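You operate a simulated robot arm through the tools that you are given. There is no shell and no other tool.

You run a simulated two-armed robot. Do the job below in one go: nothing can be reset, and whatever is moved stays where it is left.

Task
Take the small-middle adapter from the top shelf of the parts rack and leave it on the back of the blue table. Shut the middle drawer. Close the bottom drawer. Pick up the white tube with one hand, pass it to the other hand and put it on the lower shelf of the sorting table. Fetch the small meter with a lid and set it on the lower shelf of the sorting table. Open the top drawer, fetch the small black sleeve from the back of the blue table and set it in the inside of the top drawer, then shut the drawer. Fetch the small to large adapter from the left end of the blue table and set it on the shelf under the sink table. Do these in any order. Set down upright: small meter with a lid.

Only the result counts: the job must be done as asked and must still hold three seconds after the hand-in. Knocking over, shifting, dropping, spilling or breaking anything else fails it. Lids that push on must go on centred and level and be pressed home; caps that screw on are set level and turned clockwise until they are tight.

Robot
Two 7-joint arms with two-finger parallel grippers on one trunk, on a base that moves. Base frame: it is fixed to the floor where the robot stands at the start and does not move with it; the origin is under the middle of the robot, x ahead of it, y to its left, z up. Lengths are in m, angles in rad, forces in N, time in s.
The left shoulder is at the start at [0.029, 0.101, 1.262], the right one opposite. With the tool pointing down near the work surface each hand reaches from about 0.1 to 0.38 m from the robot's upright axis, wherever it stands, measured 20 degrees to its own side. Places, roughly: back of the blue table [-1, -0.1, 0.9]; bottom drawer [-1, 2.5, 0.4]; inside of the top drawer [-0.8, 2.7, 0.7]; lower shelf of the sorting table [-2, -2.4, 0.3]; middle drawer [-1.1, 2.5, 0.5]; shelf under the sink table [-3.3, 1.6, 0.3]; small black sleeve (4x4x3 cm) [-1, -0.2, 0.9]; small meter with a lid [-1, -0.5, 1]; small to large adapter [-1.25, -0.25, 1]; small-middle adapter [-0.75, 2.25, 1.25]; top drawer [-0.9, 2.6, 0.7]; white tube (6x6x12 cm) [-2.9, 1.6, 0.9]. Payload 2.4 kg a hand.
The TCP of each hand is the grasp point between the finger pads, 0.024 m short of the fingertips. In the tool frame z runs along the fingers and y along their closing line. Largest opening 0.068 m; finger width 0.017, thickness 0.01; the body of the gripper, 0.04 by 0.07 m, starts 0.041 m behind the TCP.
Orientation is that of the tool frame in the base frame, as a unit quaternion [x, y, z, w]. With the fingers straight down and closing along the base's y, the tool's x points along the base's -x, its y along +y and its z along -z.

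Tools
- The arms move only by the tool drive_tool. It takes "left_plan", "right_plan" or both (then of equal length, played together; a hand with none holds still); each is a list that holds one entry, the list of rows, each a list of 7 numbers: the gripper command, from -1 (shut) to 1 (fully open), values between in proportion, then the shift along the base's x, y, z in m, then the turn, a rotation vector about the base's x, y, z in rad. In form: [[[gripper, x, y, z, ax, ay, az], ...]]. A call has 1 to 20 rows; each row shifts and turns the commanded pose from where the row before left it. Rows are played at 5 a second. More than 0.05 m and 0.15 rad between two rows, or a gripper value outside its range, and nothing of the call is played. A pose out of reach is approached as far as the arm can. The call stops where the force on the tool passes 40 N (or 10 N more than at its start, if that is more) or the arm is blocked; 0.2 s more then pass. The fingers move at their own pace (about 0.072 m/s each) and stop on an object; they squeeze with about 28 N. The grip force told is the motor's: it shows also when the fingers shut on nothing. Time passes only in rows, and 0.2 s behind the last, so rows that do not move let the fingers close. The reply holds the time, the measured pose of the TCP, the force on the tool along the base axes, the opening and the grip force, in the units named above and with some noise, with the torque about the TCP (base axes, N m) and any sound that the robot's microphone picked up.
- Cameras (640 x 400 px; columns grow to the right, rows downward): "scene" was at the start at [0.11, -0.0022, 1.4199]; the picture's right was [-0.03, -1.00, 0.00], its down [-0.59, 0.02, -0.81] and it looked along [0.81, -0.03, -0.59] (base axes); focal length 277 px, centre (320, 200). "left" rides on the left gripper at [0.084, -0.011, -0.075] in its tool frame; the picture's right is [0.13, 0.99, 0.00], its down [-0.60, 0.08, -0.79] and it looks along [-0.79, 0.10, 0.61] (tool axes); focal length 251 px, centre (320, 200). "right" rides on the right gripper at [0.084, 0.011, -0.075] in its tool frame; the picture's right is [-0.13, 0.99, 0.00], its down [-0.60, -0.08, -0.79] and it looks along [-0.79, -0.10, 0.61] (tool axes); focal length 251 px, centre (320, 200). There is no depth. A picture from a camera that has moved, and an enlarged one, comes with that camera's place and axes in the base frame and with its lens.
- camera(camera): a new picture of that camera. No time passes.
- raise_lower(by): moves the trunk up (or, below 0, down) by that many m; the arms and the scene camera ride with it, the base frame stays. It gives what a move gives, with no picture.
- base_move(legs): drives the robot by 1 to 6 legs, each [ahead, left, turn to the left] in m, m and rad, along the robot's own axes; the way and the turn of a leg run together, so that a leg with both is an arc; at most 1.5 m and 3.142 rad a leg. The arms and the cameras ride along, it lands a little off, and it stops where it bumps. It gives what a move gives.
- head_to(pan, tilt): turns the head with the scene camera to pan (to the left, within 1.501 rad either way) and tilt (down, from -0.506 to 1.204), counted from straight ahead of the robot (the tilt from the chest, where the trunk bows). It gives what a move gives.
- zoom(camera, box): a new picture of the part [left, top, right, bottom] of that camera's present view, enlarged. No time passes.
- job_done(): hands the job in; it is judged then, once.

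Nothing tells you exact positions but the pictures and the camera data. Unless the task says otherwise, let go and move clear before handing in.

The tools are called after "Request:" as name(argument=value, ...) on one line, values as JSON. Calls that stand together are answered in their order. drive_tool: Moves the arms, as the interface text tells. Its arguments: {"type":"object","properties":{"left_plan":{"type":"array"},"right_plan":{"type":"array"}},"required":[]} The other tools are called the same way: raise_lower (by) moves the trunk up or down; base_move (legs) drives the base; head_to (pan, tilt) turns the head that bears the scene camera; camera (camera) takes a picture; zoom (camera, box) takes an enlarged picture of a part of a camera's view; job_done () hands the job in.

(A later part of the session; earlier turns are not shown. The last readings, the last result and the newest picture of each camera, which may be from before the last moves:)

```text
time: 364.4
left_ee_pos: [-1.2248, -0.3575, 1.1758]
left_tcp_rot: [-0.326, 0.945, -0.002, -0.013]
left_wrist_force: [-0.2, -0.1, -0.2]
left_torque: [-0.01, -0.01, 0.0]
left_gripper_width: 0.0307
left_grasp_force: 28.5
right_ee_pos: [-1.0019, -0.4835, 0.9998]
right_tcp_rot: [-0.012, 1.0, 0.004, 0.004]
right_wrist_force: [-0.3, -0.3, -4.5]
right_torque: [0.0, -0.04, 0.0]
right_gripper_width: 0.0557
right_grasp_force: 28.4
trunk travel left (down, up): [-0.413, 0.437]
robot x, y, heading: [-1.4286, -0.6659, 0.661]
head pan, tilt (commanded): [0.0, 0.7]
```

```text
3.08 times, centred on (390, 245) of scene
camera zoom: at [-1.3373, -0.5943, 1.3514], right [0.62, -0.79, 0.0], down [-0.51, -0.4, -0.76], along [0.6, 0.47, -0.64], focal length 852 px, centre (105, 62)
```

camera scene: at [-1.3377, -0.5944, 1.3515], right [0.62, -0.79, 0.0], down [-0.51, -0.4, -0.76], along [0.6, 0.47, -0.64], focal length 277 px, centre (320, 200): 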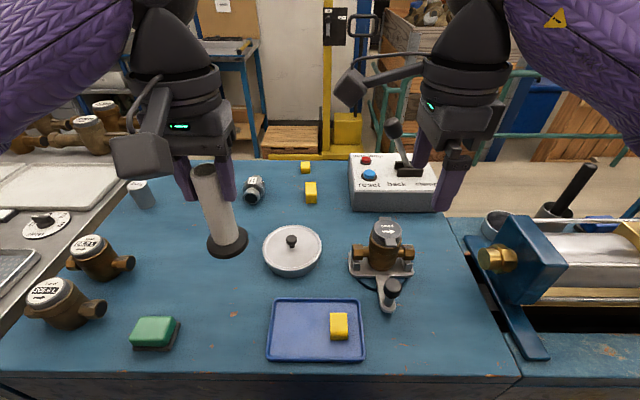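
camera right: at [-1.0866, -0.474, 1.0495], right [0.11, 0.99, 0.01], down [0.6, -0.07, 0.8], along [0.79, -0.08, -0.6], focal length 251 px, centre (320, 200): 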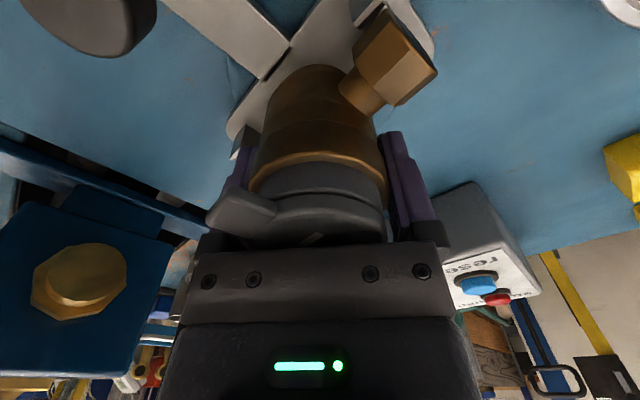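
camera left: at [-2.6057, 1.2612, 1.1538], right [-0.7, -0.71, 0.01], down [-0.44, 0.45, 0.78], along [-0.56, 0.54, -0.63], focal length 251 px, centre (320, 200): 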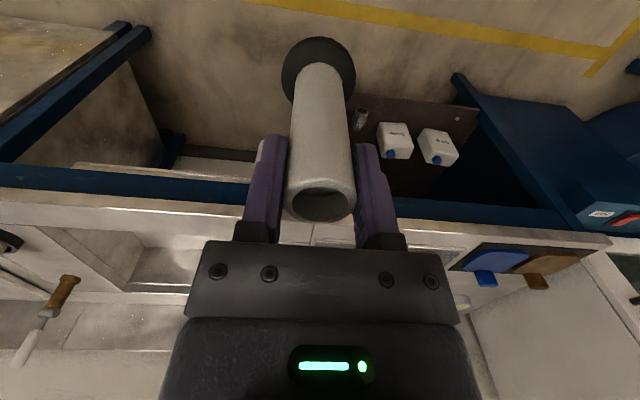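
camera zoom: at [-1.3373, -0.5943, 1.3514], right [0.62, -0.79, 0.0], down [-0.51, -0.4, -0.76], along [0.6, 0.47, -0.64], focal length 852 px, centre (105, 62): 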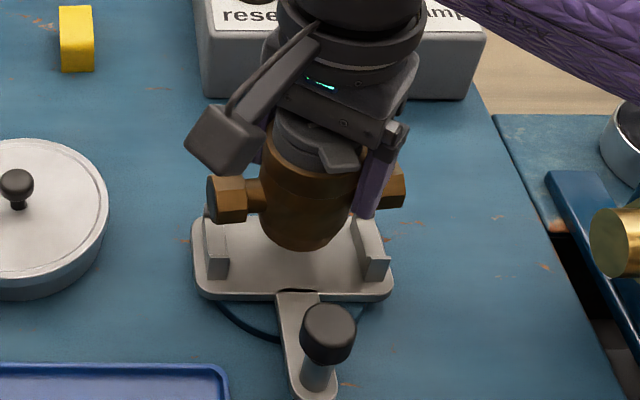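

It lifts out cleanly and the cradle is unmoved. Raising further and backing away.

Request:
drive_tool(right_plan=[[[-1, 0, 0, 0.04, 0, 0, 0], [-1, 0, 0, 0.04, 0, 0, 0], [-1, 0, 0, 0.04, 0, 0, 0], [-1, 0, 0, 0.04, 0, 0, 0], [-1, 0, 0, 0.03, 0, 0, 0], [-1, 0, 0, 0, 0, 0, 0]]])

Request:
base_move(legs=[[-0.35, 0, 0]])

Request:
camera(camera="scene")

Request:
camera(camera="right")

```text
time: 365.8
left_ee_pos: [-1.2254, -0.3553, 1.1772]
left_tcp_rot: [-0.326, 0.945, -0.001, -0.013]
left_wrist_force: [-0.3, 0.1, -1.4]
left_torque: [0.0, -0.01, -0.03]
left_gripper_width: 0.0304
left_grasp_force: 28.5
right_ee_pos: [-1.0026, -0.4846, 1.1895]
right_tcp_rot: [-0.012, 1.0, 0.005, 0.002]
right_wrist_force: [-0.3, 0.4, -5.1]
right_torque: [0.0, -0.01, 0.01]
right_gripper_width: 0.0555
right_grasp_force: 28.2
trunk travel left (down, up): [-0.413, 0.437]
robot x, y, heading: [-1.4246, -0.6682, 0.66]
head pan, tilt (commanded): [0.0, 0.7]
```

```text
time: 368.0
left_ee_pos: [-1.5007, -0.5704, 1.1769]
left_tcp_rot: [-0.331, 0.944, -0.002, -0.013]
left_wrist_force: [0.2, -0.5, -0.2]
left_torque: [0.01, -0.03, -0.03]
left_gripper_width: 0.0308
left_grasp_force: 28.3
right_ee_pos: [-1.2791, -0.6961, 1.1902]
right_tcp_rot: [-0.016, 1.0, 0.005, 0.003]
right_wrist_force: [-0.5, -0.6, -5.1]
right_torque: [-0.02, -0.02, -0.01]
right_gripper_width: 0.0558
right_grasp_force: 27.8
trunk travel left (down, up): [-0.413, 0.437]
robot x, y, heading: [-1.7034, -0.8782, 0.674]
head pan, tilt (commanded): [0.0, 0.7]
```

```text
taken
camera scene: at [-1.6119, -0.8097, 1.3515], right [0.62, -0.78, 0.0], down [-0.5, -0.4, -0.76], along [0.6, 0.48, -0.64], focal length 277 px, centre (320, 200)
```

scene: 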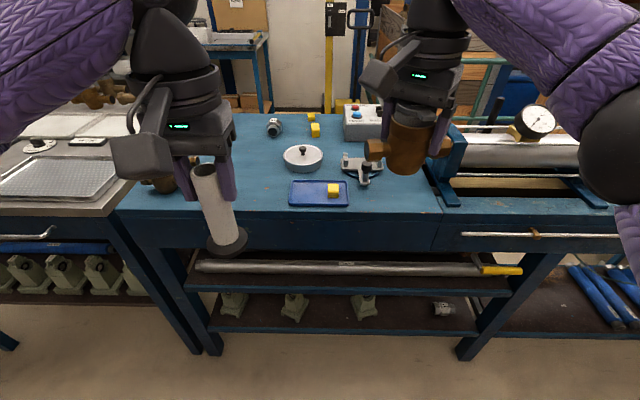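

```text
taken
camera right: at [-1.3625, -0.6885, 1.264], right [0.1, 1.0, 0.01], down [0.6, -0.07, 0.8], along [0.79, -0.07, -0.6], focal length 251 px, centre (320, 200)
```

right: 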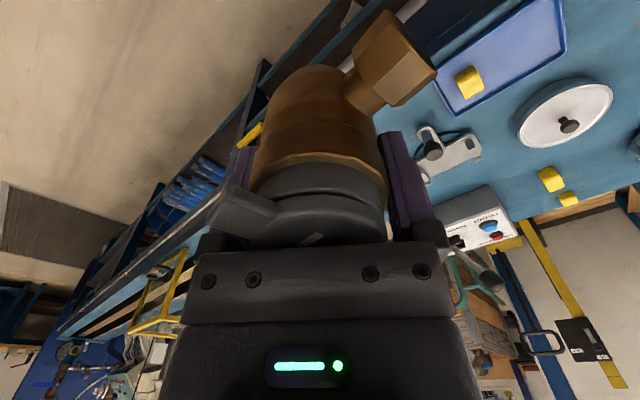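

Both items are in hand. Turn around and drive across the aisle to the sorting table.

Request:
base_move(legs=[[0, 0, 3.13], [0.1, 0.9, 0]])

Request:
head_to(pan=0.0, tilt=0.7)

Request:
camera(camera="scene")

```text
time: 380.0
left_ee_pos: [-1.4697, -1.9699, 1.1781]
left_tcp_rot: [0.951, 0.308, 0.013, -0.001]
left_wrist_force: [0.5, 0.8, -1.1]
left_torque: [-0.03, 0.0, 0.01]
left_gripper_width: 0.0307
left_grasp_force: 27.6
right_ee_pos: [-1.6873, -1.8324, 1.1895]
right_tcp_rot: [1.0, -0.007, -0.003, 0.005]
right_wrist_force: [-0.5, 0.1, -3.8]
right_torque: [-0.01, 0.02, 0.01]
right_gripper_width: 0.0557
right_grasp_force: 27.6
trunk travel left (down, up): [-0.413, 0.437]
robot x, y, heading: [-1.2553, -1.6701, -2.514]
head pan, tilt (commanded): [0.0, 0.7]
```

```text
time: 380.6
left_ee_pos: [-1.4707, -1.9698, 1.178]
left_tcp_rot: [0.951, 0.308, 0.014, -0.002]
left_wrist_force: [0.5, 0.5, -1.1]
left_torque: [0.0, -0.01, 0.04]
left_gripper_width: 0.0303
left_grasp_force: 28.2
right_ee_pos: [-1.6875, -1.8346, 1.1893]
right_tcp_rot: [1.0, -0.007, -0.002, 0.004]
right_wrist_force: [-0.5, -0.7, -4.4]
right_torque: [0.01, 0.02, 0.0]
right_gripper_width: 0.0558
right_grasp_force: 28.0
trunk travel left (down, up): [-0.413, 0.437]
robot x, y, heading: [-1.2535, -1.6678, -2.515]
head pan, tilt (commanded): [0.0, 0.7]
```

```text
taken
camera scene: at [-1.3492, -1.7351, 1.3514], right [-0.59, 0.81, 0.0], down [0.52, 0.38, -0.76], along [-0.62, -0.45, -0.64], focal length 277 px, centre (320, 200)
```

scene: 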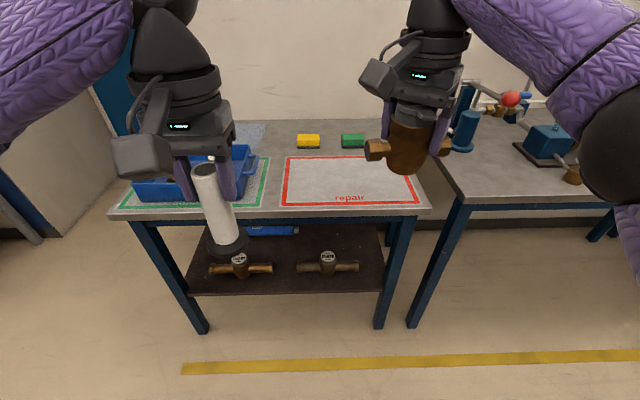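

I'm facing the sorting table; its lower shelf holds two brass meters in front and blue bars behind. I'll lower the trunk and look for free spots.

Request:
raise_lower(by=-0.25)

Request:
head_to(pan=0.0, tilt=0.55)

Request:
camera(camera="scene")

Request:
zoom(camera="scene", box=[150, 150, 450, 340])

```text
time: 383.2
left_ee_pos: [-1.4705, -1.9699, 0.9267]
left_tcp_rot: [0.951, 0.308, 0.013, -0.001]
left_wrist_force: [0.0, -0.3, -2.3]
left_torque: [-0.04, -0.01, 0.01]
left_gripper_width: 0.0309
left_grasp_force: 28.0
right_ee_pos: [-1.6874, -1.8313, 0.9397]
right_tcp_rot: [1.0, -0.008, -0.004, 0.003]
right_wrist_force: [-0.5, 0.5, -4.1]
right_torque: [0.04, 0.04, -0.02]
right_gripper_width: 0.0556
right_grasp_force: 28.7
trunk travel left (down, up): [-0.163, 0.687]
robot x, y, heading: [-1.2532, -1.6683, -2.515]
head pan, tilt (commanded): [0.0, 0.7]
```

```text
time: 383.9
left_ee_pos: [-1.4705, -1.9701, 0.9269]
left_tcp_rot: [0.951, 0.308, 0.012, -0.001]
left_wrist_force: [0.5, 0.6, -1.4]
left_torque: [-0.01, 0.03, 0.01]
left_gripper_width: 0.0306
left_grasp_force: 27.7
right_ee_pos: [-1.6873, -1.8337, 0.9398]
right_tcp_rot: [1.0, -0.008, -0.002, 0.003]
right_wrist_force: [-0.7, 0.3, -5.3]
right_torque: [-0.03, -0.02, 0.0]
right_gripper_width: 0.0554
right_grasp_force: 27.9
trunk travel left (down, up): [-0.163, 0.687]
robot x, y, heading: [-1.2584, -1.6683, -2.517]
head pan, tilt (commanded): [0.0, 0.55]
```

```text
taken
camera scene: at [-1.3959, -1.7689, 1.111], right [-0.59, 0.81, 0.0], down [0.42, 0.31, -0.85], along [-0.69, -0.5, -0.52], focal length 277 px, centre (320, 200)
```

scene: 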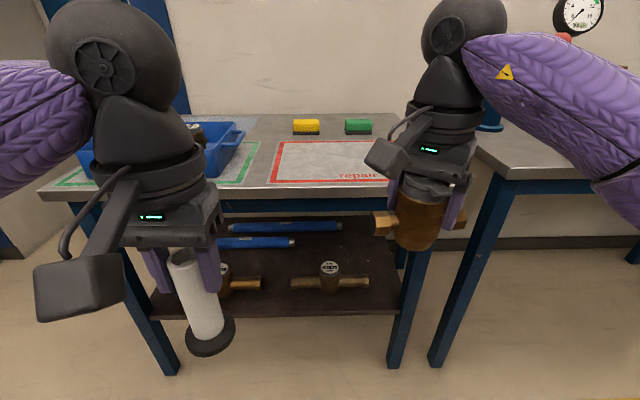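

```text
2.11 times, centred on (300, 245) of scene
camera zoom: at [-1.3959, -1.7689, 1.111], right [-0.59, 0.81, 0.0], down [0.42, 0.31, -0.85], along [-0.69, -0.5, -0.52], focal length 583 px, centre (362, 105)
```

zoom: 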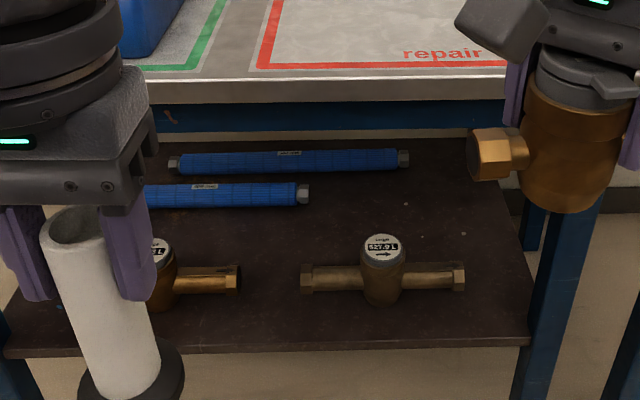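

Plan: the meter goes upright to the front middle of the shelf (in front of the gap between the two brass meters), and the tube to the free right end. First align and lower everything.

Request:
base_move(legs=[[0, 0.2, 0.042]])

Request:
raise_lower(by=-0.16)

Request:
drive_tool(left_plan=[[[-1, 0, 0, -0.035, 0, 0, 0], [-1, 0, 0, -0.035, 0, 0, 0], [-1, 0, 0, -0.035, 0, 0, 0], [-1, 0, 0, -0.035, 0, 0, 0], [-1, 0, 0, -0.035, 0, 0, 0], [-1, 0, 0, -0.035, 0, 0, 0], [-1, 0, 0, -0.035, 0, 0, 0], [-1, 0, 0, -0.035, 0, 0, 0]]], right_plan=[[[-1, 0.014, 0.011, -0.035, 0, 0, 0], [-1, 0.014, 0.011, -0.035, 0, 0, 0], [-1, 0.014, 0.011, -0.035, 0, 0, 0], [-1, 0.014, 0.011, -0.035, 0, 0, 0], [-1, 0, 0, -0.035, 0, 0, 0], [-1, 0, 0, -0.035, 0, 0, 0], [-1, 0, 0, -0.035, 0, 0, 0], [-1, 0, 0, -0.035, 0, 0, 0]]])

Request:
camera(camera="scene")

```text
time: 385.5
left_ee_pos: [-1.3383, -2.1366, 0.9275]
left_tcp_rot: [0.945, 0.328, 0.013, -0.002]
left_wrist_force: [0.3, 0.1, -1.8]
left_torque: [-0.01, -0.05, -0.02]
left_gripper_width: 0.0308
left_grasp_force: 27.7
right_ee_pos: [-1.5604, -2.0083, 0.9402]
right_tcp_rot: [1.0, 0.014, -0.003, 0.004]
right_wrist_force: [0.1, 0.2, -4.7]
right_torque: [0.03, 0.01, 0.02]
right_gripper_width: 0.0557
right_grasp_force: 28.2
trunk travel left (down, up): [-0.163, 0.687]
robot x, y, heading: [-1.1375, -1.8271, -2.479]
head pan, tilt (commanded): [0.0, 0.55]
```

```text
time: 387.3
left_ee_pos: [-1.3383, -2.1362, 0.7668]
left_tcp_rot: [0.945, 0.328, 0.014, -0.002]
left_wrist_force: [-0.2, 0.0, -1.5]
left_torque: [0.0, 0.0, -0.01]
left_gripper_width: 0.0308
left_grasp_force: 28.2
right_ee_pos: [-1.5611, -2.0086, 0.7798]
right_tcp_rot: [1.0, 0.014, -0.003, 0.005]
right_wrist_force: [0.3, -0.5, -4.7]
right_torque: [0.01, 0.07, -0.01]
right_gripper_width: 0.0556
right_grasp_force: 28.1
trunk travel left (down, up): [-0.003, 0.847]
robot x, y, heading: [-1.1356, -1.8256, -2.475]
head pan, tilt (commanded): [0.0, 0.55]
```

```text
time: 389.1
left_ee_pos: [-1.3388, -2.136, 0.4864]
left_tcp_rot: [0.945, 0.328, 0.013, -0.002]
left_wrist_force: [0.5, -0.1, -0.9]
left_torque: [0.0, 0.0, -0.02]
left_gripper_width: 0.0307
left_grasp_force: 28.0
right_ee_pos: [-1.5035, -1.9623, 0.5007]
right_tcp_rot: [1.0, 0.015, -0.004, 0.003]
right_wrist_force: [-0.9, -0.2, -4.8]
right_torque: [-0.02, 0.02, -0.01]
right_gripper_width: 0.0558
right_grasp_force: 27.4
trunk travel left (down, up): [-0.003, 0.847]
robot x, y, heading: [-1.1359, -1.8264, -2.475]
head pan, tilt (commanded): [0.0, 0.55]
```

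```text
taken
camera scene: at [-1.3154, -1.9666, 0.9446], right [-0.62, 0.79, 0.0], down [0.41, 0.32, -0.85], along [-0.67, -0.53, -0.52], focal length 277 px, centre (320, 200)
```

scene: 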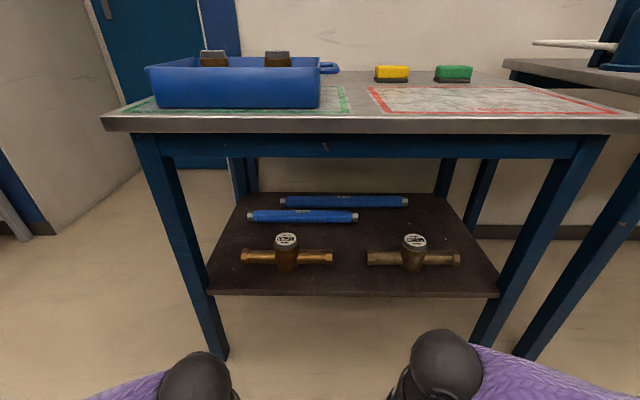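

Clear picture: the front strip of the shelf (n≈2.08–2.18) is free. Meter goes to s≈-0.66, tube to s≈-0.83. I'll lower both hands a bit more and drive in slowly.

Request:
drive_tool(left_plan=[[[-1, 0, 0, -0.02, 0, 0, 0], [-1, 0, 0, -0.015, 0, 0, 0], [-1, 0, 0, 0, 0, 0, 0]]], right_plan=[[[-1, 0, 0, -0.035, 0, 0, 0], [-1, 0, 0, -0.035, 0, 0, 0], [-1, 0, 0, 0, 0, 0, 0]]])

Request:
base_move(legs=[[0.2, 0, 0]])

Request:
camera(camera="scene")

Request:
camera(camera="left")

Request:
camera(camera="right")

```text
time: 389.9
left_ee_pos: [-1.3397, -2.1348, 0.4519]
left_tcp_rot: [0.945, 0.328, 0.013, -0.002]
left_wrist_force: [0.4, 1.3, -1.6]
left_torque: [0.0, -0.04, 0.05]
left_gripper_width: 0.0304
left_grasp_force: 28.2
right_ee_pos: [-1.5057, -1.9657, 0.4298]
right_tcp_rot: [1.0, 0.013, -0.002, 0.004]
right_wrist_force: [-0.5, -0.4, -3.9]
right_torque: [0.02, 0.03, 0.0]
right_gripper_width: 0.0555
right_grasp_force: 27.7
trunk travel left (down, up): [-0.003, 0.847]
robot x, y, heading: [-1.1379, -1.8243, -2.473]
head pan, tilt (commanded): [0.0, 0.55]
```

```text
time: 391.5
left_ee_pos: [-1.4959, -2.2609, 0.4516]
left_tcp_rot: [0.945, 0.328, 0.014, -0.002]
left_wrist_force: [0.0, -0.2, -1.6]
left_torque: [0.03, -0.01, 0.02]
left_gripper_width: 0.0305
left_grasp_force: 27.9
right_ee_pos: [-1.6626, -2.0891, 0.4317]
right_tcp_rot: [1.0, 0.014, -0.003, 0.005]
right_wrist_force: [0.2, 0.6, -5.0]
right_torque: [0.0, 0.03, 0.0]
right_gripper_width: 0.0556
right_grasp_force: 27.7
trunk travel left (down, up): [-0.003, 0.847]
robot x, y, heading: [-1.2941, -1.9502, -2.476]
head pan, tilt (commanded): [0.0, 0.55]
```

```text
taken
camera scene: at [-1.4726, -2.0911, 0.9446], right [-0.62, 0.78, 0.0], down [0.41, 0.32, -0.85], along [-0.67, -0.53, -0.52], focal length 277 px, centre (320, 200)
```

scene: 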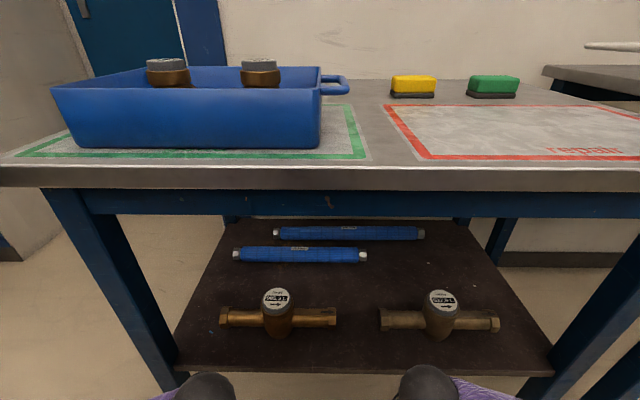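

```text
taken
camera left: at [-1.4386, -2.2001, 0.5307], right [0.72, -0.7, 0.01], down [-0.44, -0.45, 0.78], along [-0.54, -0.56, -0.63], focal length 251 px, centre (320, 200)
```

left: 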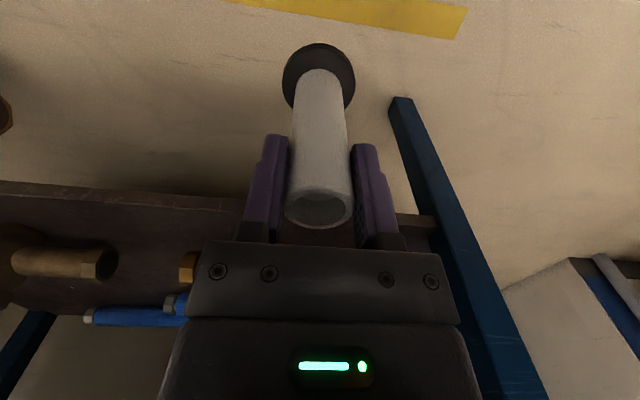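

```text
taken
camera right: at [-1.5772, -2.0967, 0.5042], right [-0.1, -0.99, 0.01], down [-0.6, 0.07, 0.8], along [-0.79, 0.08, -0.61], focal length 251 px, centre (320, 200)
```

right: 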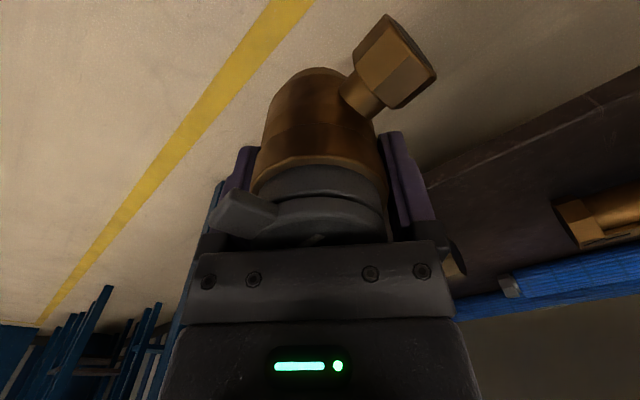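

Request:
base_move(legs=[[0.13, 0, 0]])

Request:
camera(camera="scene")

Request:
camera(camera="right")

```text
time: 392.8
left_ee_pos: [-1.5946, -2.3372, 0.4533]
left_tcp_rot: [0.945, 0.328, 0.013, -0.002]
left_wrist_force: [0.2, 0.5, -1.5]
left_torque: [0.0, 0.02, 0.0]
left_gripper_width: 0.0308
left_grasp_force: 27.9
right_ee_pos: [-1.7607, -2.1646, 0.4304]
right_tcp_rot: [1.0, 0.013, -0.002, 0.004]
right_wrist_force: [0.6, -0.1, -4.7]
right_torque: [0.0, 0.01, 0.0]
right_gripper_width: 0.0559
right_grasp_force: 28.1
trunk travel left (down, up): [-0.003, 0.847]
robot x, y, heading: [-1.3894, -2.028, -2.478]
head pan, tilt (commanded): [0.0, 0.55]
```

```text
taken
camera scene: at [-1.5702, -2.1674, 0.9446], right [-0.62, 0.79, 0.0], down [0.41, 0.32, -0.85], along [-0.67, -0.53, -0.52], focal length 277 px, centre (320, 200)
```

scene: 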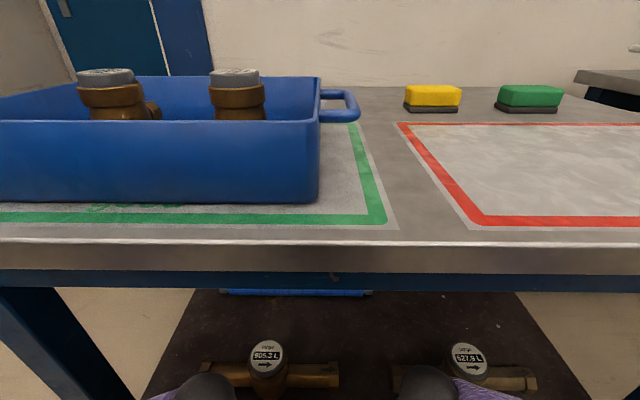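

```text
taken
camera right: at [-1.6748, -2.1728, 0.5042], right [-0.1, -0.99, 0.01], down [-0.6, 0.07, 0.8], along [-0.79, 0.08, -0.61], focal length 251 px, centre (320, 200)
```

right: 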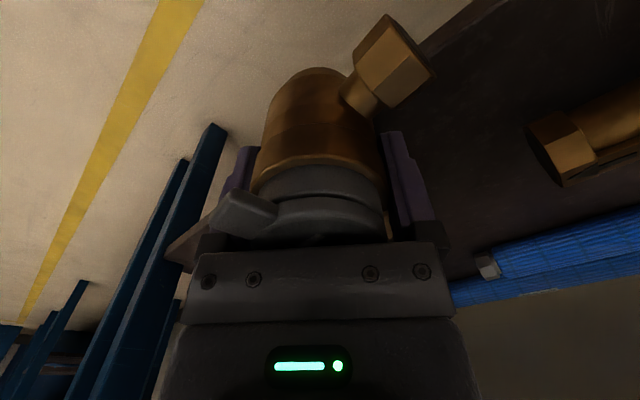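

Now extend the right arm 11 cm forward under the table to the placing spot.

Request:
drive_tool(right_plan=[[[-1, -0.021, -0.0166, 0, 0, 0, 0], [-1, -0.021, -0.0166, 0, 0, 0, 0], [-1, -0.021, -0.0166, 0, 0, 0, 0], [-1, -0.021, -0.0166, 0, 0, 0, 0], [-1, 0, 0, 0, 0, 0, 0]]])

Request:
camera(camera="right")

Request:
camera(camera="left")

```text
time: 394.0
left_ee_pos: [-1.5936, -2.337, 0.4523]
left_tcp_rot: [0.945, 0.328, 0.013, -0.002]
left_wrist_force: [0.6, 0.8, -2.1]
left_torque: [0.0, 0.01, 0.04]
left_gripper_width: 0.0309
left_grasp_force: 28.5
right_ee_pos: [-1.8444, -2.2327, 0.4294]
right_tcp_rot: [1.0, 0.013, -0.002, 0.005]
right_wrist_force: [2.1, -1.1, -2.8]
right_torque: [-0.06, -0.06, 0.04]
right_gripper_width: 0.0556
right_grasp_force: 28.4
trunk travel left (down, up): [-0.003, 0.847]
robot x, y, heading: [-1.3904, -2.0268, -2.474]
head pan, tilt (commanded): [0.0, 0.55]
```

```text
taken
camera right: at [-1.7588, -2.2401, 0.5041], right [-0.1, -0.99, 0.01], down [-0.6, 0.07, 0.8], along [-0.79, 0.08, -0.61], focal length 251 px, centre (320, 200)
```

right: 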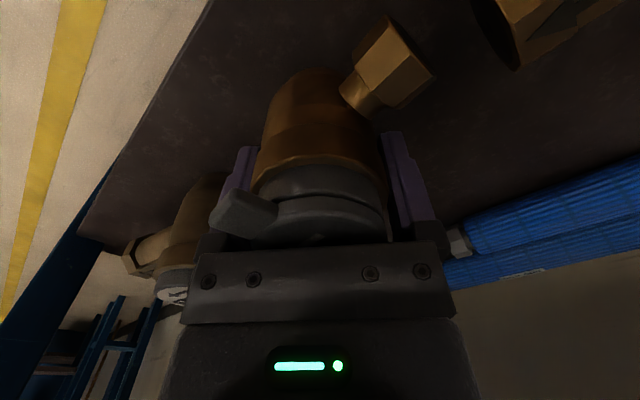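

```text
taken
camera left: at [-1.5363, -2.2765, 0.5306], right [0.72, -0.7, 0.01], down [-0.44, -0.45, 0.78], along [-0.54, -0.56, -0.63], focal length 251 px, centre (320, 200)
```

left: 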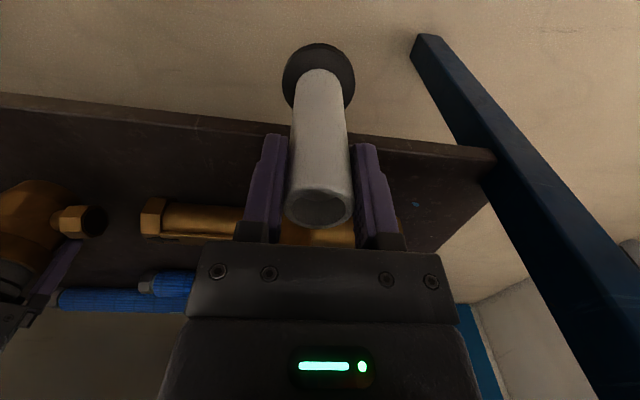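

The meter is over the free front strip, well behind the shelf edge. Lowering.

Request:
drive_tool(right_plan=[[[-1, 0, 0, -0.025, 0, 0, 0], [-1, 0, 0, -0.02, 0, 0, 0], [-1, 0, 0, -0.01, 0, 0, 0], [-1, 0, 0, 0, 0, 0, 0]]])

Request:
camera(camera="right")

```text
time: 394.7
left_ee_pos: [-1.5932, -2.3355, 0.4539]
left_tcp_rot: [0.945, 0.327, 0.012, -0.002]
left_wrist_force: [0.7, 0.3, -1.0]
left_torque: [-0.04, -0.02, 0.01]
left_gripper_width: 0.0307
left_grasp_force: 28.3
right_ee_pos: [-1.8453, -2.2322, 0.3902]
right_tcp_rot: [1.0, 0.011, -0.005, 0.006]
right_wrist_force: [7.7, 8.5, 35.4]
right_torque: [1.13, -0.22, -0.21]
right_gripper_width: 0.0559
right_grasp_force: 28.7
trunk travel left (down, up): [-0.003, 0.847]
robot x, y, heading: [-1.3904, -2.0295, -2.48]
head pan, tilt (commanded): [0.0, 0.55]
stopped in row 3 (right hand): the force on the tool passed its limit at 60 N (the readings are from after the stop); the commanded pose is now the measured one
```

```text
taken
camera right: at [-1.7591, -2.2385, 0.4632], right [-0.11, -0.99, 0.01], down [-0.6, 0.08, 0.8], along [-0.79, 0.08, -0.6], focal length 251 px, centre (320, 200)
```

right: 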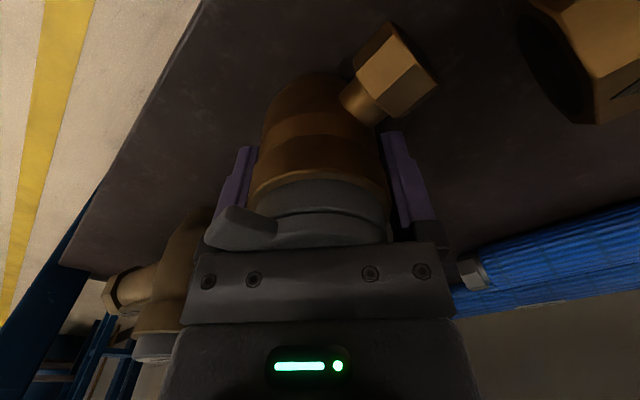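

Contact with the shelf. I'll ease the pressure, then release.

Request:
drive_tool(right_plan=[[[-1, 0, 0, 0.002, 0, 0, 0], [-1, 0, 0, 0, 0, 0, 0]]])

```text
time: 395.3
left_ee_pos: [-1.593, -2.3372, 0.4537]
left_tcp_rot: [0.945, 0.328, 0.012, -0.002]
left_wrist_force: [-0.3, -0.2, -1.7]
left_torque: [-0.01, 0.01, 0.05]
left_gripper_width: 0.0305
left_grasp_force: 28.2
right_ee_pos: [-1.8457, -2.2309, 0.3893]
right_tcp_rot: [1.0, 0.012, -0.005, 0.006]
right_wrist_force: [4.0, 2.6, 25.7]
right_torque: [0.62, 0.14, -0.06]
right_gripper_width: 0.0558
right_grasp_force: 28.3
trunk travel left (down, up): [-0.003, 0.847]
robot x, y, heading: [-1.3913, -2.0277, -2.472]
head pan, tilt (commanded): [0.0, 0.55]
```

Request:
drive_tool(right_plan=[[[-1, 0, 0, 0.002, 0, 0, 0], [-1, 0, 0, 0.001, 0, 0, 0], [-1, 0, 0, 0, 0, 0, 0]]])

Request:
camera(camera="left")

```text
time: 396.1
left_ee_pos: [-1.5926, -2.3359, 0.4521]
left_tcp_rot: [0.945, 0.328, 0.014, -0.001]
left_wrist_force: [0.1, -0.2, -1.8]
left_torque: [0.01, 0.02, 0.0]
left_gripper_width: 0.0303
left_grasp_force: 27.8
right_ee_pos: [-1.8441, -2.2312, 0.391]
right_tcp_rot: [1.0, 0.011, -0.004, 0.005]
right_wrist_force: [-1.7, -0.8, -0.5]
right_torque: [0.02, 0.12, 0.06]
right_gripper_width: 0.056
right_grasp_force: 28.1
trunk travel left (down, up): [-0.003, 0.847]
robot x, y, heading: [-1.3916, -2.0317, -2.471]
head pan, tilt (commanded): [0.0, 0.55]
```

```text
taken
camera left: at [-1.5366, -2.2763, 0.5304], right [0.71, -0.7, 0.01], down [-0.45, -0.45, 0.78], along [-0.54, -0.56, -0.63], focal length 251 px, centre (320, 200)
```

left: 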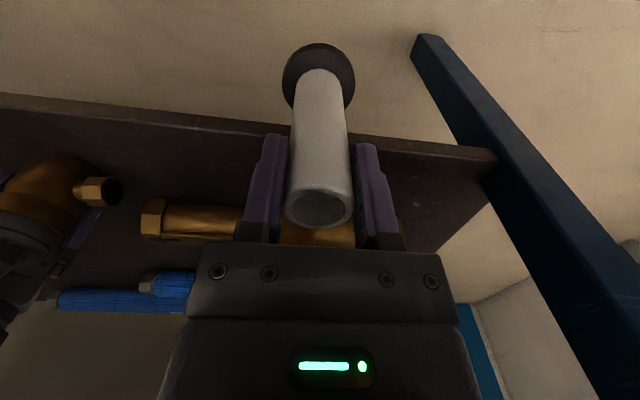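

Request:
zoom(camera="left", box=[0, 100, 200, 330])

Request:
head_to(pan=-0.3, tilt=1.0)

Request:
camera(camera="scene")

```text
1.74 times, centred on (100, 215) of left
camera zoom: at [-1.5366, -2.2763, 0.5304], right [0.71, -0.7, 0.01], down [-0.45, -0.45, 0.78], along [-0.54, -0.56, -0.63], focal length 437 px, centre (703, 174)
```

zoom: 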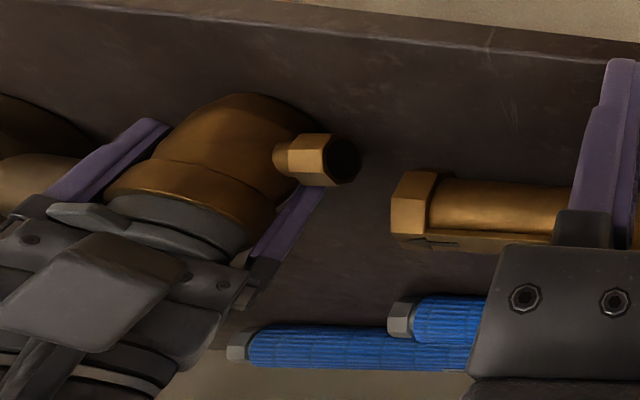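

```text
time: 397.0
left_ee_pos: [-1.5925, -2.3364, 0.4518]
left_tcp_rot: [0.945, 0.327, 0.013, -0.002]
left_wrist_force: [0.9, -0.2, -1.1]
left_torque: [-0.01, -0.02, -0.05]
left_gripper_width: 0.0304
left_grasp_force: 27.8
right_ee_pos: [-1.8453, -2.2307, 0.3902]
right_tcp_rot: [1.0, 0.012, -0.003, 0.005]
right_wrist_force: [0.4, 0.0, -4.2]
right_torque: [-0.03, 0.06, 0.0]
right_gripper_width: 0.0557
right_grasp_force: 28.0
trunk travel left (down, up): [-0.003, 0.847]
robot x, y, heading: [-1.3891, -2.0223, -2.477]
head pan, tilt (commanded): [-0.3, 1.0]
```

```text
taken
camera scene: at [-1.5648, -2.1367, 0.9081], right [-0.36, 0.93, 0.0], down [0.79, 0.3, -0.54], along [-0.5, -0.19, -0.84], focal length 277 px, centre (320, 200)
```

scene: 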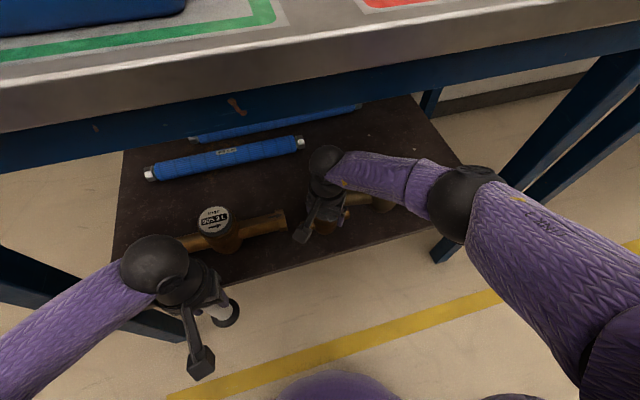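

Request:
drive_tool(right_plan=[[[-1, 0, 0, -0.001, 0, 0, 0], [0.75, 0, 0, 0, 0, 0, 0], [1, 0, 0, 0, 0, 0, 0], [1, 0, 0, 0, 0, 0, 0], [1, 0, 0, 0, 0, 0, 0]]])

Request:
camera(camera="right")

```text
time: 398.2
left_ee_pos: [-1.5945, -2.3363, 0.4516]
left_tcp_rot: [0.945, 0.327, 0.013, -0.002]
left_wrist_force: [-0.3, 0.6, -1.4]
left_torque: [0.03, 0.01, -0.04]
left_gripper_width: 0.0307
left_grasp_force: 27.9
right_ee_pos: [-1.8459, -2.2312, 0.3904]
right_tcp_rot: [1.0, 0.011, -0.004, 0.006]
right_wrist_force: [-1.1, -0.2, 5.3]
right_torque: [0.17, -0.07, 0.03]
right_gripper_width: 0.0681
right_grasp_force: 0.1
trunk travel left (down, up): [-0.003, 0.847]
robot x, y, heading: [-1.3903, -2.0281, -2.479]
head pan, tilt (commanded): [-0.3, 1.0]
```

```text
taken
camera right: at [-1.7596, -2.2387, 0.464], right [-0.11, -0.99, 0.01], down [-0.6, 0.07, 0.8], along [-0.79, 0.08, -0.6], focal length 251 px, centre (320, 200)
```

right: 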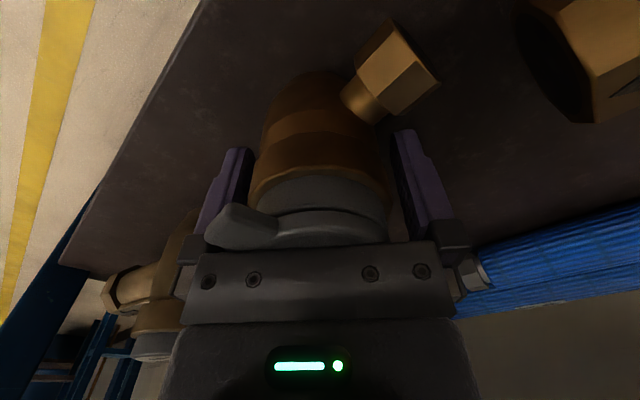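

Request:
drive_tool(right_plan=[[[1, 0, 0, 0.01, 0, 0, 0], [1, 0, 0, 0.015, 0, 0, 0], [1, 0, 0, 0.02, 0, 0, 0], [1, 0, 0, 0.02, 0, 0, 0], [1, 0, 0, 0.01, 0, 0, 0], [1, 0, 0, 0, 0, 0, 0]]])

Request:
camera(camera="right")

Request:
camera(camera="left")

```text
time: 399.6
left_ee_pos: [-1.5941, -2.3366, 0.4513]
left_tcp_rot: [0.945, 0.328, 0.013, -0.002]
left_wrist_force: [-0.2, 0.7, -1.4]
left_torque: [-0.01, 0.01, 0.01]
left_gripper_width: 0.0305
left_grasp_force: 28.1
right_ee_pos: [-1.8443, -2.2314, 0.4647]
right_tcp_rot: [1.0, 0.011, -0.003, 0.006]
right_wrist_force: [-0.3, 0.0, -0.1]
right_torque: [0.01, -0.02, 0.0]
right_gripper_width: 0.0681
right_grasp_force: 0.0
trunk travel left (down, up): [-0.003, 0.847]
robot x, y, heading: [-1.3916, -2.0292, -2.478]
head pan, tilt (commanded): [-0.3, 1.0]
```

```text
taken
camera right: at [-1.7591, -2.2391, 0.5395], right [-0.11, -0.99, 0.01], down [-0.6, 0.07, 0.8], along [-0.79, 0.08, -0.6], focal length 251 px, centre (320, 200)
```

right: 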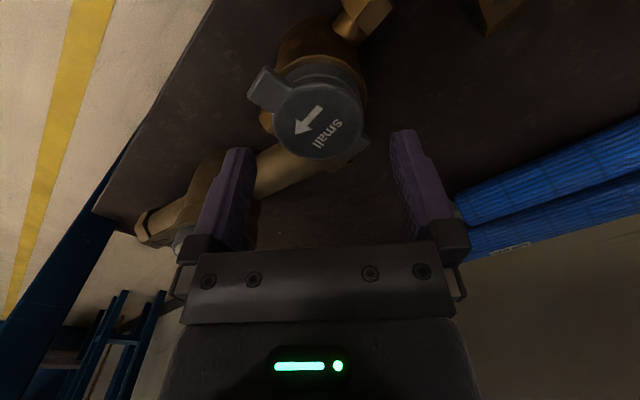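

```text
taken
camera left: at [-1.5365, -2.2762, 0.5307], right [0.71, -0.7, 0.01], down [-0.44, -0.45, 0.78], along [-0.54, -0.56, -0.63], focal length 251 px, centre (320, 200)
```

left: 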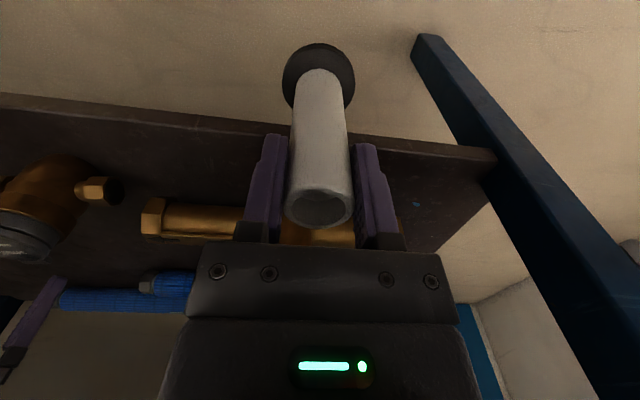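

The meter stands upright with its lid closed. I'll draw the right hand back, then set the tube down with the left.

Request:
drive_tool(right_plan=[[[1, 0.025, 0.02, 0.003, 0, 0, 0], [1, 0.025, 0.02, 0, 0, 0, 0], [1, 0.025, 0.02, 0, 0, 0, 0], [0.5, 0.025, 0.02, 0, 0, 0, 0], [0, 0, 0, 0, 0, 0, 0]]])

Request:
drive_tool(left_plan=[[[-1, -0.022, 0.028, 0.005, 0, 0, 0], [-1, -0.022, 0.028, 0, 0, 0, 0], [-1, -0.025, -0.0197, 0, 0, 0, 0], [-1, -0.025, -0.0197, 0, 0, 0, 0], [-1, -0.025, -0.0197, 0, 0, 0, 0], [-1, -0.025, -0.0197, 0, 0, 0, 0], [-1, 0, 0, 0, 0, 0, 0]]])

Request:
camera(camera="left")

Request:
camera(camera="scene")

```text
time: 400.8
left_ee_pos: [-1.5932, -2.3375, 0.4516]
left_tcp_rot: [0.945, 0.327, 0.013, -0.001]
left_wrist_force: [-0.4, 0.2, -1.5]
left_torque: [-0.01, -0.01, 0.01]
left_gripper_width: 0.0303
left_grasp_force: 27.7
right_ee_pos: [-1.7467, -2.1506, 0.4664]
right_tcp_rot: [1.0, 0.011, -0.003, 0.006]
right_wrist_force: [0.8, -1.4, -0.8]
right_torque: [0.0, -0.02, 0.02]
right_gripper_width: 0.0339
right_grasp_force: 0.0
trunk travel left (down, up): [-0.003, 0.847]
robot x, y, heading: [-1.3874, -2.0301, -2.468]
head pan, tilt (commanded): [-0.3, 1.0]
```

```text
time: 402.4
left_ee_pos: [-1.7379, -2.3595, 0.4562]
left_tcp_rot: [0.945, 0.327, 0.013, -0.002]
left_wrist_force: [0.7, 4.4, -3.5]
left_torque: [0.46, 0.0, -0.02]
left_gripper_width: 0.0307
left_grasp_force: 28.0
right_ee_pos: [-1.7475, -2.1504, 0.4668]
right_tcp_rot: [1.0, 0.011, -0.004, 0.006]
right_wrist_force: [-0.1, 0.1, 0.3]
right_torque: [-0.01, 0.01, 0.01]
right_gripper_width: 0.0341
right_grasp_force: 0.0
trunk travel left (down, up): [-0.003, 0.847]
robot x, y, heading: [-1.3954, -2.0242, -2.48]
head pan, tilt (commanded): [-0.3, 1.0]
```

```text
taken
camera left: at [-1.681, -2.299, 0.5353], right [0.71, -0.7, 0.01], down [-0.45, -0.45, 0.78], along [-0.54, -0.56, -0.63], focal length 251 px, centre (320, 200)
```

left: 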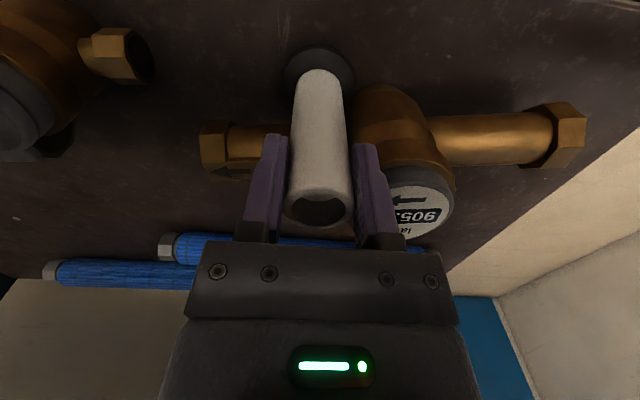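

```text
taken
camera scene: at [-1.5647, -2.1363, 0.9081], right [-0.36, 0.93, 0.0], down [0.79, 0.3, -0.54], along [-0.5, -0.19, -0.84], focal length 277 px, centre (320, 200)
```

scene: 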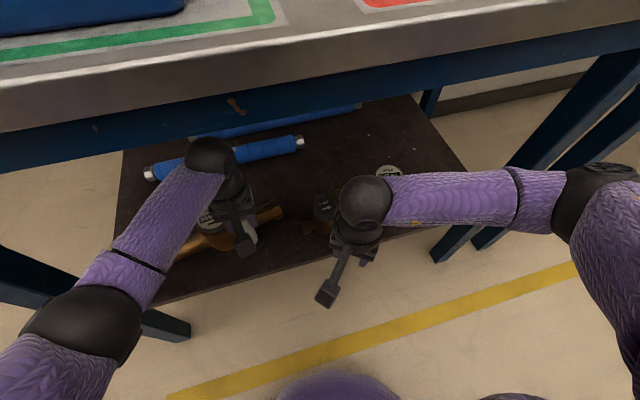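

A light side force shows at the tube's base — it may be touching the left brass meter. I'll check and back off slightly.

Request:
drive_tool(left_plan=[[[-1, 0.004, 0.012, 0, 0, 0, 0], [-1, 0.003, 0.008, 0, 0, 0, 0], [-1, 0, 0, 0, 0, 0, 0]]])

Request:
zoom(camera="scene", box=[120, 140, 380, 300])

Request:
camera(camera="left")

```text
time: 403.2
left_ee_pos: [-1.7305, -2.3394, 0.4581]
left_tcp_rot: [0.945, 0.327, 0.013, -0.002]
left_wrist_force: [-0.1, 0.5, -1.2]
left_torque: [0.0, 0.01, 0.02]
left_gripper_width: 0.0305
left_grasp_force: 28.1
right_ee_pos: [-1.7455, -2.15, 0.4679]
right_tcp_rot: [1.0, 0.012, -0.003, 0.005]
right_wrist_force: [0.2, 0.6, -0.6]
right_torque: [-0.01, 0.01, -0.03]
right_gripper_width: 0.0336
right_grasp_force: 0.0
trunk travel left (down, up): [-0.003, 0.847]
robot x, y, heading: [-1.3921, -2.0301, -2.478]
head pan, tilt (commanded): [-0.3, 1.0]
```

```text
2.46 times, centred on (250, 220) of scene
camera zoom: at [-1.5646, -2.1366, 0.9081], right [-0.36, 0.93, 0.0], down [0.79, 0.3, -0.54], along [-0.5, -0.19, -0.84], focal length 682 px, centre (492, 151)
```

zoom: 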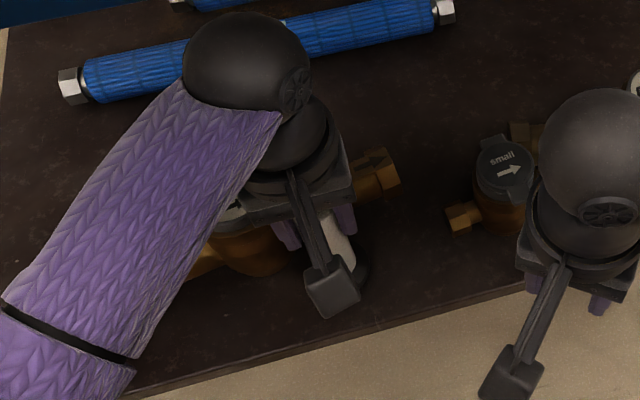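

```text
taken
camera left: at [-1.6734, -2.2791, 0.5356], right [0.71, -0.7, 0.01], down [-0.44, -0.45, 0.78], along [-0.54, -0.56, -0.63], focal length 251 px, centre (320, 200)
```

left: 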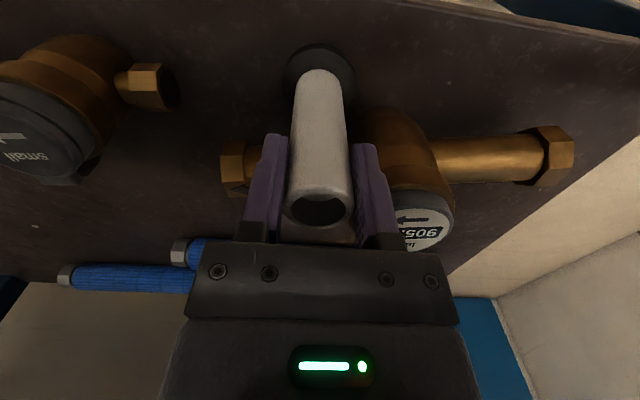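

The base touched the left brass meter and seems to have turned it by several degrees; I'll correct that afterwards. The tube is now clear of it, over the free strip, so first set the tube down here.

Request:
drive_tool(left_plan=[[[-1, 0, 0, -0.015, 0, 0, 0], [-1, 0, 0, -0.01, 0, 0, 0], [-1, 0, 0, -0.006, 0, 0, 0], [-1, 0, 0, -0.004, 0, 0, 0], [-1, 0, 0, -0.004, 0, 0, 0], [-1, 0, 0, -0.004, 0, 0, 0], [-1, 0, 0, -0.004, 0, 0, 0]]])

Request:
camera(camera="left")

```text
time: 403.8
left_ee_pos: [-1.7321, -2.3396, 0.4422]
left_tcp_rot: [0.945, 0.327, 0.009, -0.001]
left_wrist_force: [4.9, 0.5, 33.0]
left_torque: [0.07, -0.77, 0.01]
left_gripper_width: 0.0306
left_grasp_force: 27.9
right_ee_pos: [-1.7454, -2.1507, 0.4691]
right_tcp_rot: [1.0, 0.012, -0.006, 0.005]
right_wrist_force: [0.4, -0.2, 0.6]
right_torque: [0.01, 0.03, -0.02]
right_gripper_width: 0.034
right_grasp_force: 0.0
trunk travel left (down, up): [-0.003, 0.847]
robot x, y, heading: [-1.3884, -2.0233, -2.473]
head pan, tilt (commanded): [-0.3, 1.0]
stopped in row 2 (left hand): the force on the tool passed its limit at 60 N (the readings are from after the stop); the commanded pose is now the measured one
```

```text
taken
camera left: at [-1.6744, -2.2789, 0.5196], right [0.72, -0.7, 0.0], down [-0.44, -0.44, 0.78], along [-0.55, -0.56, -0.62], focal length 251 px, centre (320, 200)
```

left: 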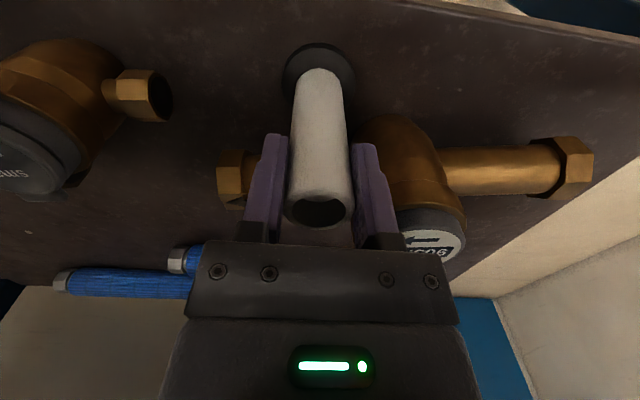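

Shelf contact under the tube's base. Easing off, then releasing partially and lifting away.

Request:
drive_tool(left_plan=[[[-1, 0, 0, 0.003, 0, 0, 0], [-1, 0, 0, 0.001, 0, 0, 0], [-1, 0, 0, 0, 0, 0, 0]]])

Request:
drive_tool(left_plan=[[[-0.05, 0, 0, 0, 0, 0, 0], [0.2, 0, 0, 0, 0, 0, 0], [0.45, 0, 0, 0, 0, 0, 0], [0.45, 0, 0, 0, 0, 0, 0], [0.45, 0, 0, 0, 0, 0, 0]]])

Request:
camera(camera="left")

```text
time: 404.6
left_ee_pos: [-1.7314, -2.3401, 0.4422]
left_tcp_rot: [0.945, 0.327, 0.011, -0.002]
left_wrist_force: [-0.3, 0.7, 0.0]
left_torque: [0.01, 0.11, 0.02]
left_gripper_width: 0.0307
left_grasp_force: 27.6
right_ee_pos: [-1.7459, -2.1504, 0.4665]
right_tcp_rot: [1.0, 0.013, -0.003, 0.006]
right_wrist_force: [-0.1, 0.6, -0.6]
right_torque: [-0.02, -0.02, 0.01]
right_gripper_width: 0.0339
right_grasp_force: 0.1
trunk travel left (down, up): [-0.003, 0.847]
robot x, y, heading: [-1.3925, -2.0256, -2.479]
head pan, tilt (commanded): [-0.3, 1.0]
```

```text
time: 405.8
left_ee_pos: [-1.7325, -2.34, 0.442]
left_tcp_rot: [0.945, 0.327, 0.011, -0.002]
left_wrist_force: [0.1, 0.3, -0.2]
left_torque: [0.02, 0.03, 0.0]
left_gripper_width: 0.0493
left_grasp_force: 0.0
right_ee_pos: [-1.7456, -2.1509, 0.4674]
right_tcp_rot: [1.0, 0.012, -0.004, 0.006]
right_wrist_force: [-0.3, 0.1, 0.1]
right_torque: [-0.03, 0.01, 0.01]
right_gripper_width: 0.034
right_grasp_force: 0.1
trunk travel left (down, up): [-0.003, 0.847]
robot x, y, heading: [-1.3943, -2.0239, -2.471]
head pan, tilt (commanded): [-0.3, 1.0]
```

```text
taken
camera left: at [-1.6746, -2.279, 0.5211], right [0.72, -0.7, 0.01], down [-0.44, -0.44, 0.78], along [-0.54, -0.56, -0.63], focal length 251 px, centre (320, 200)
```

left: 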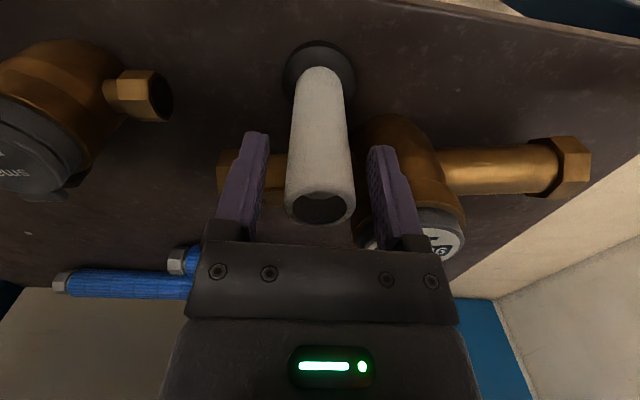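

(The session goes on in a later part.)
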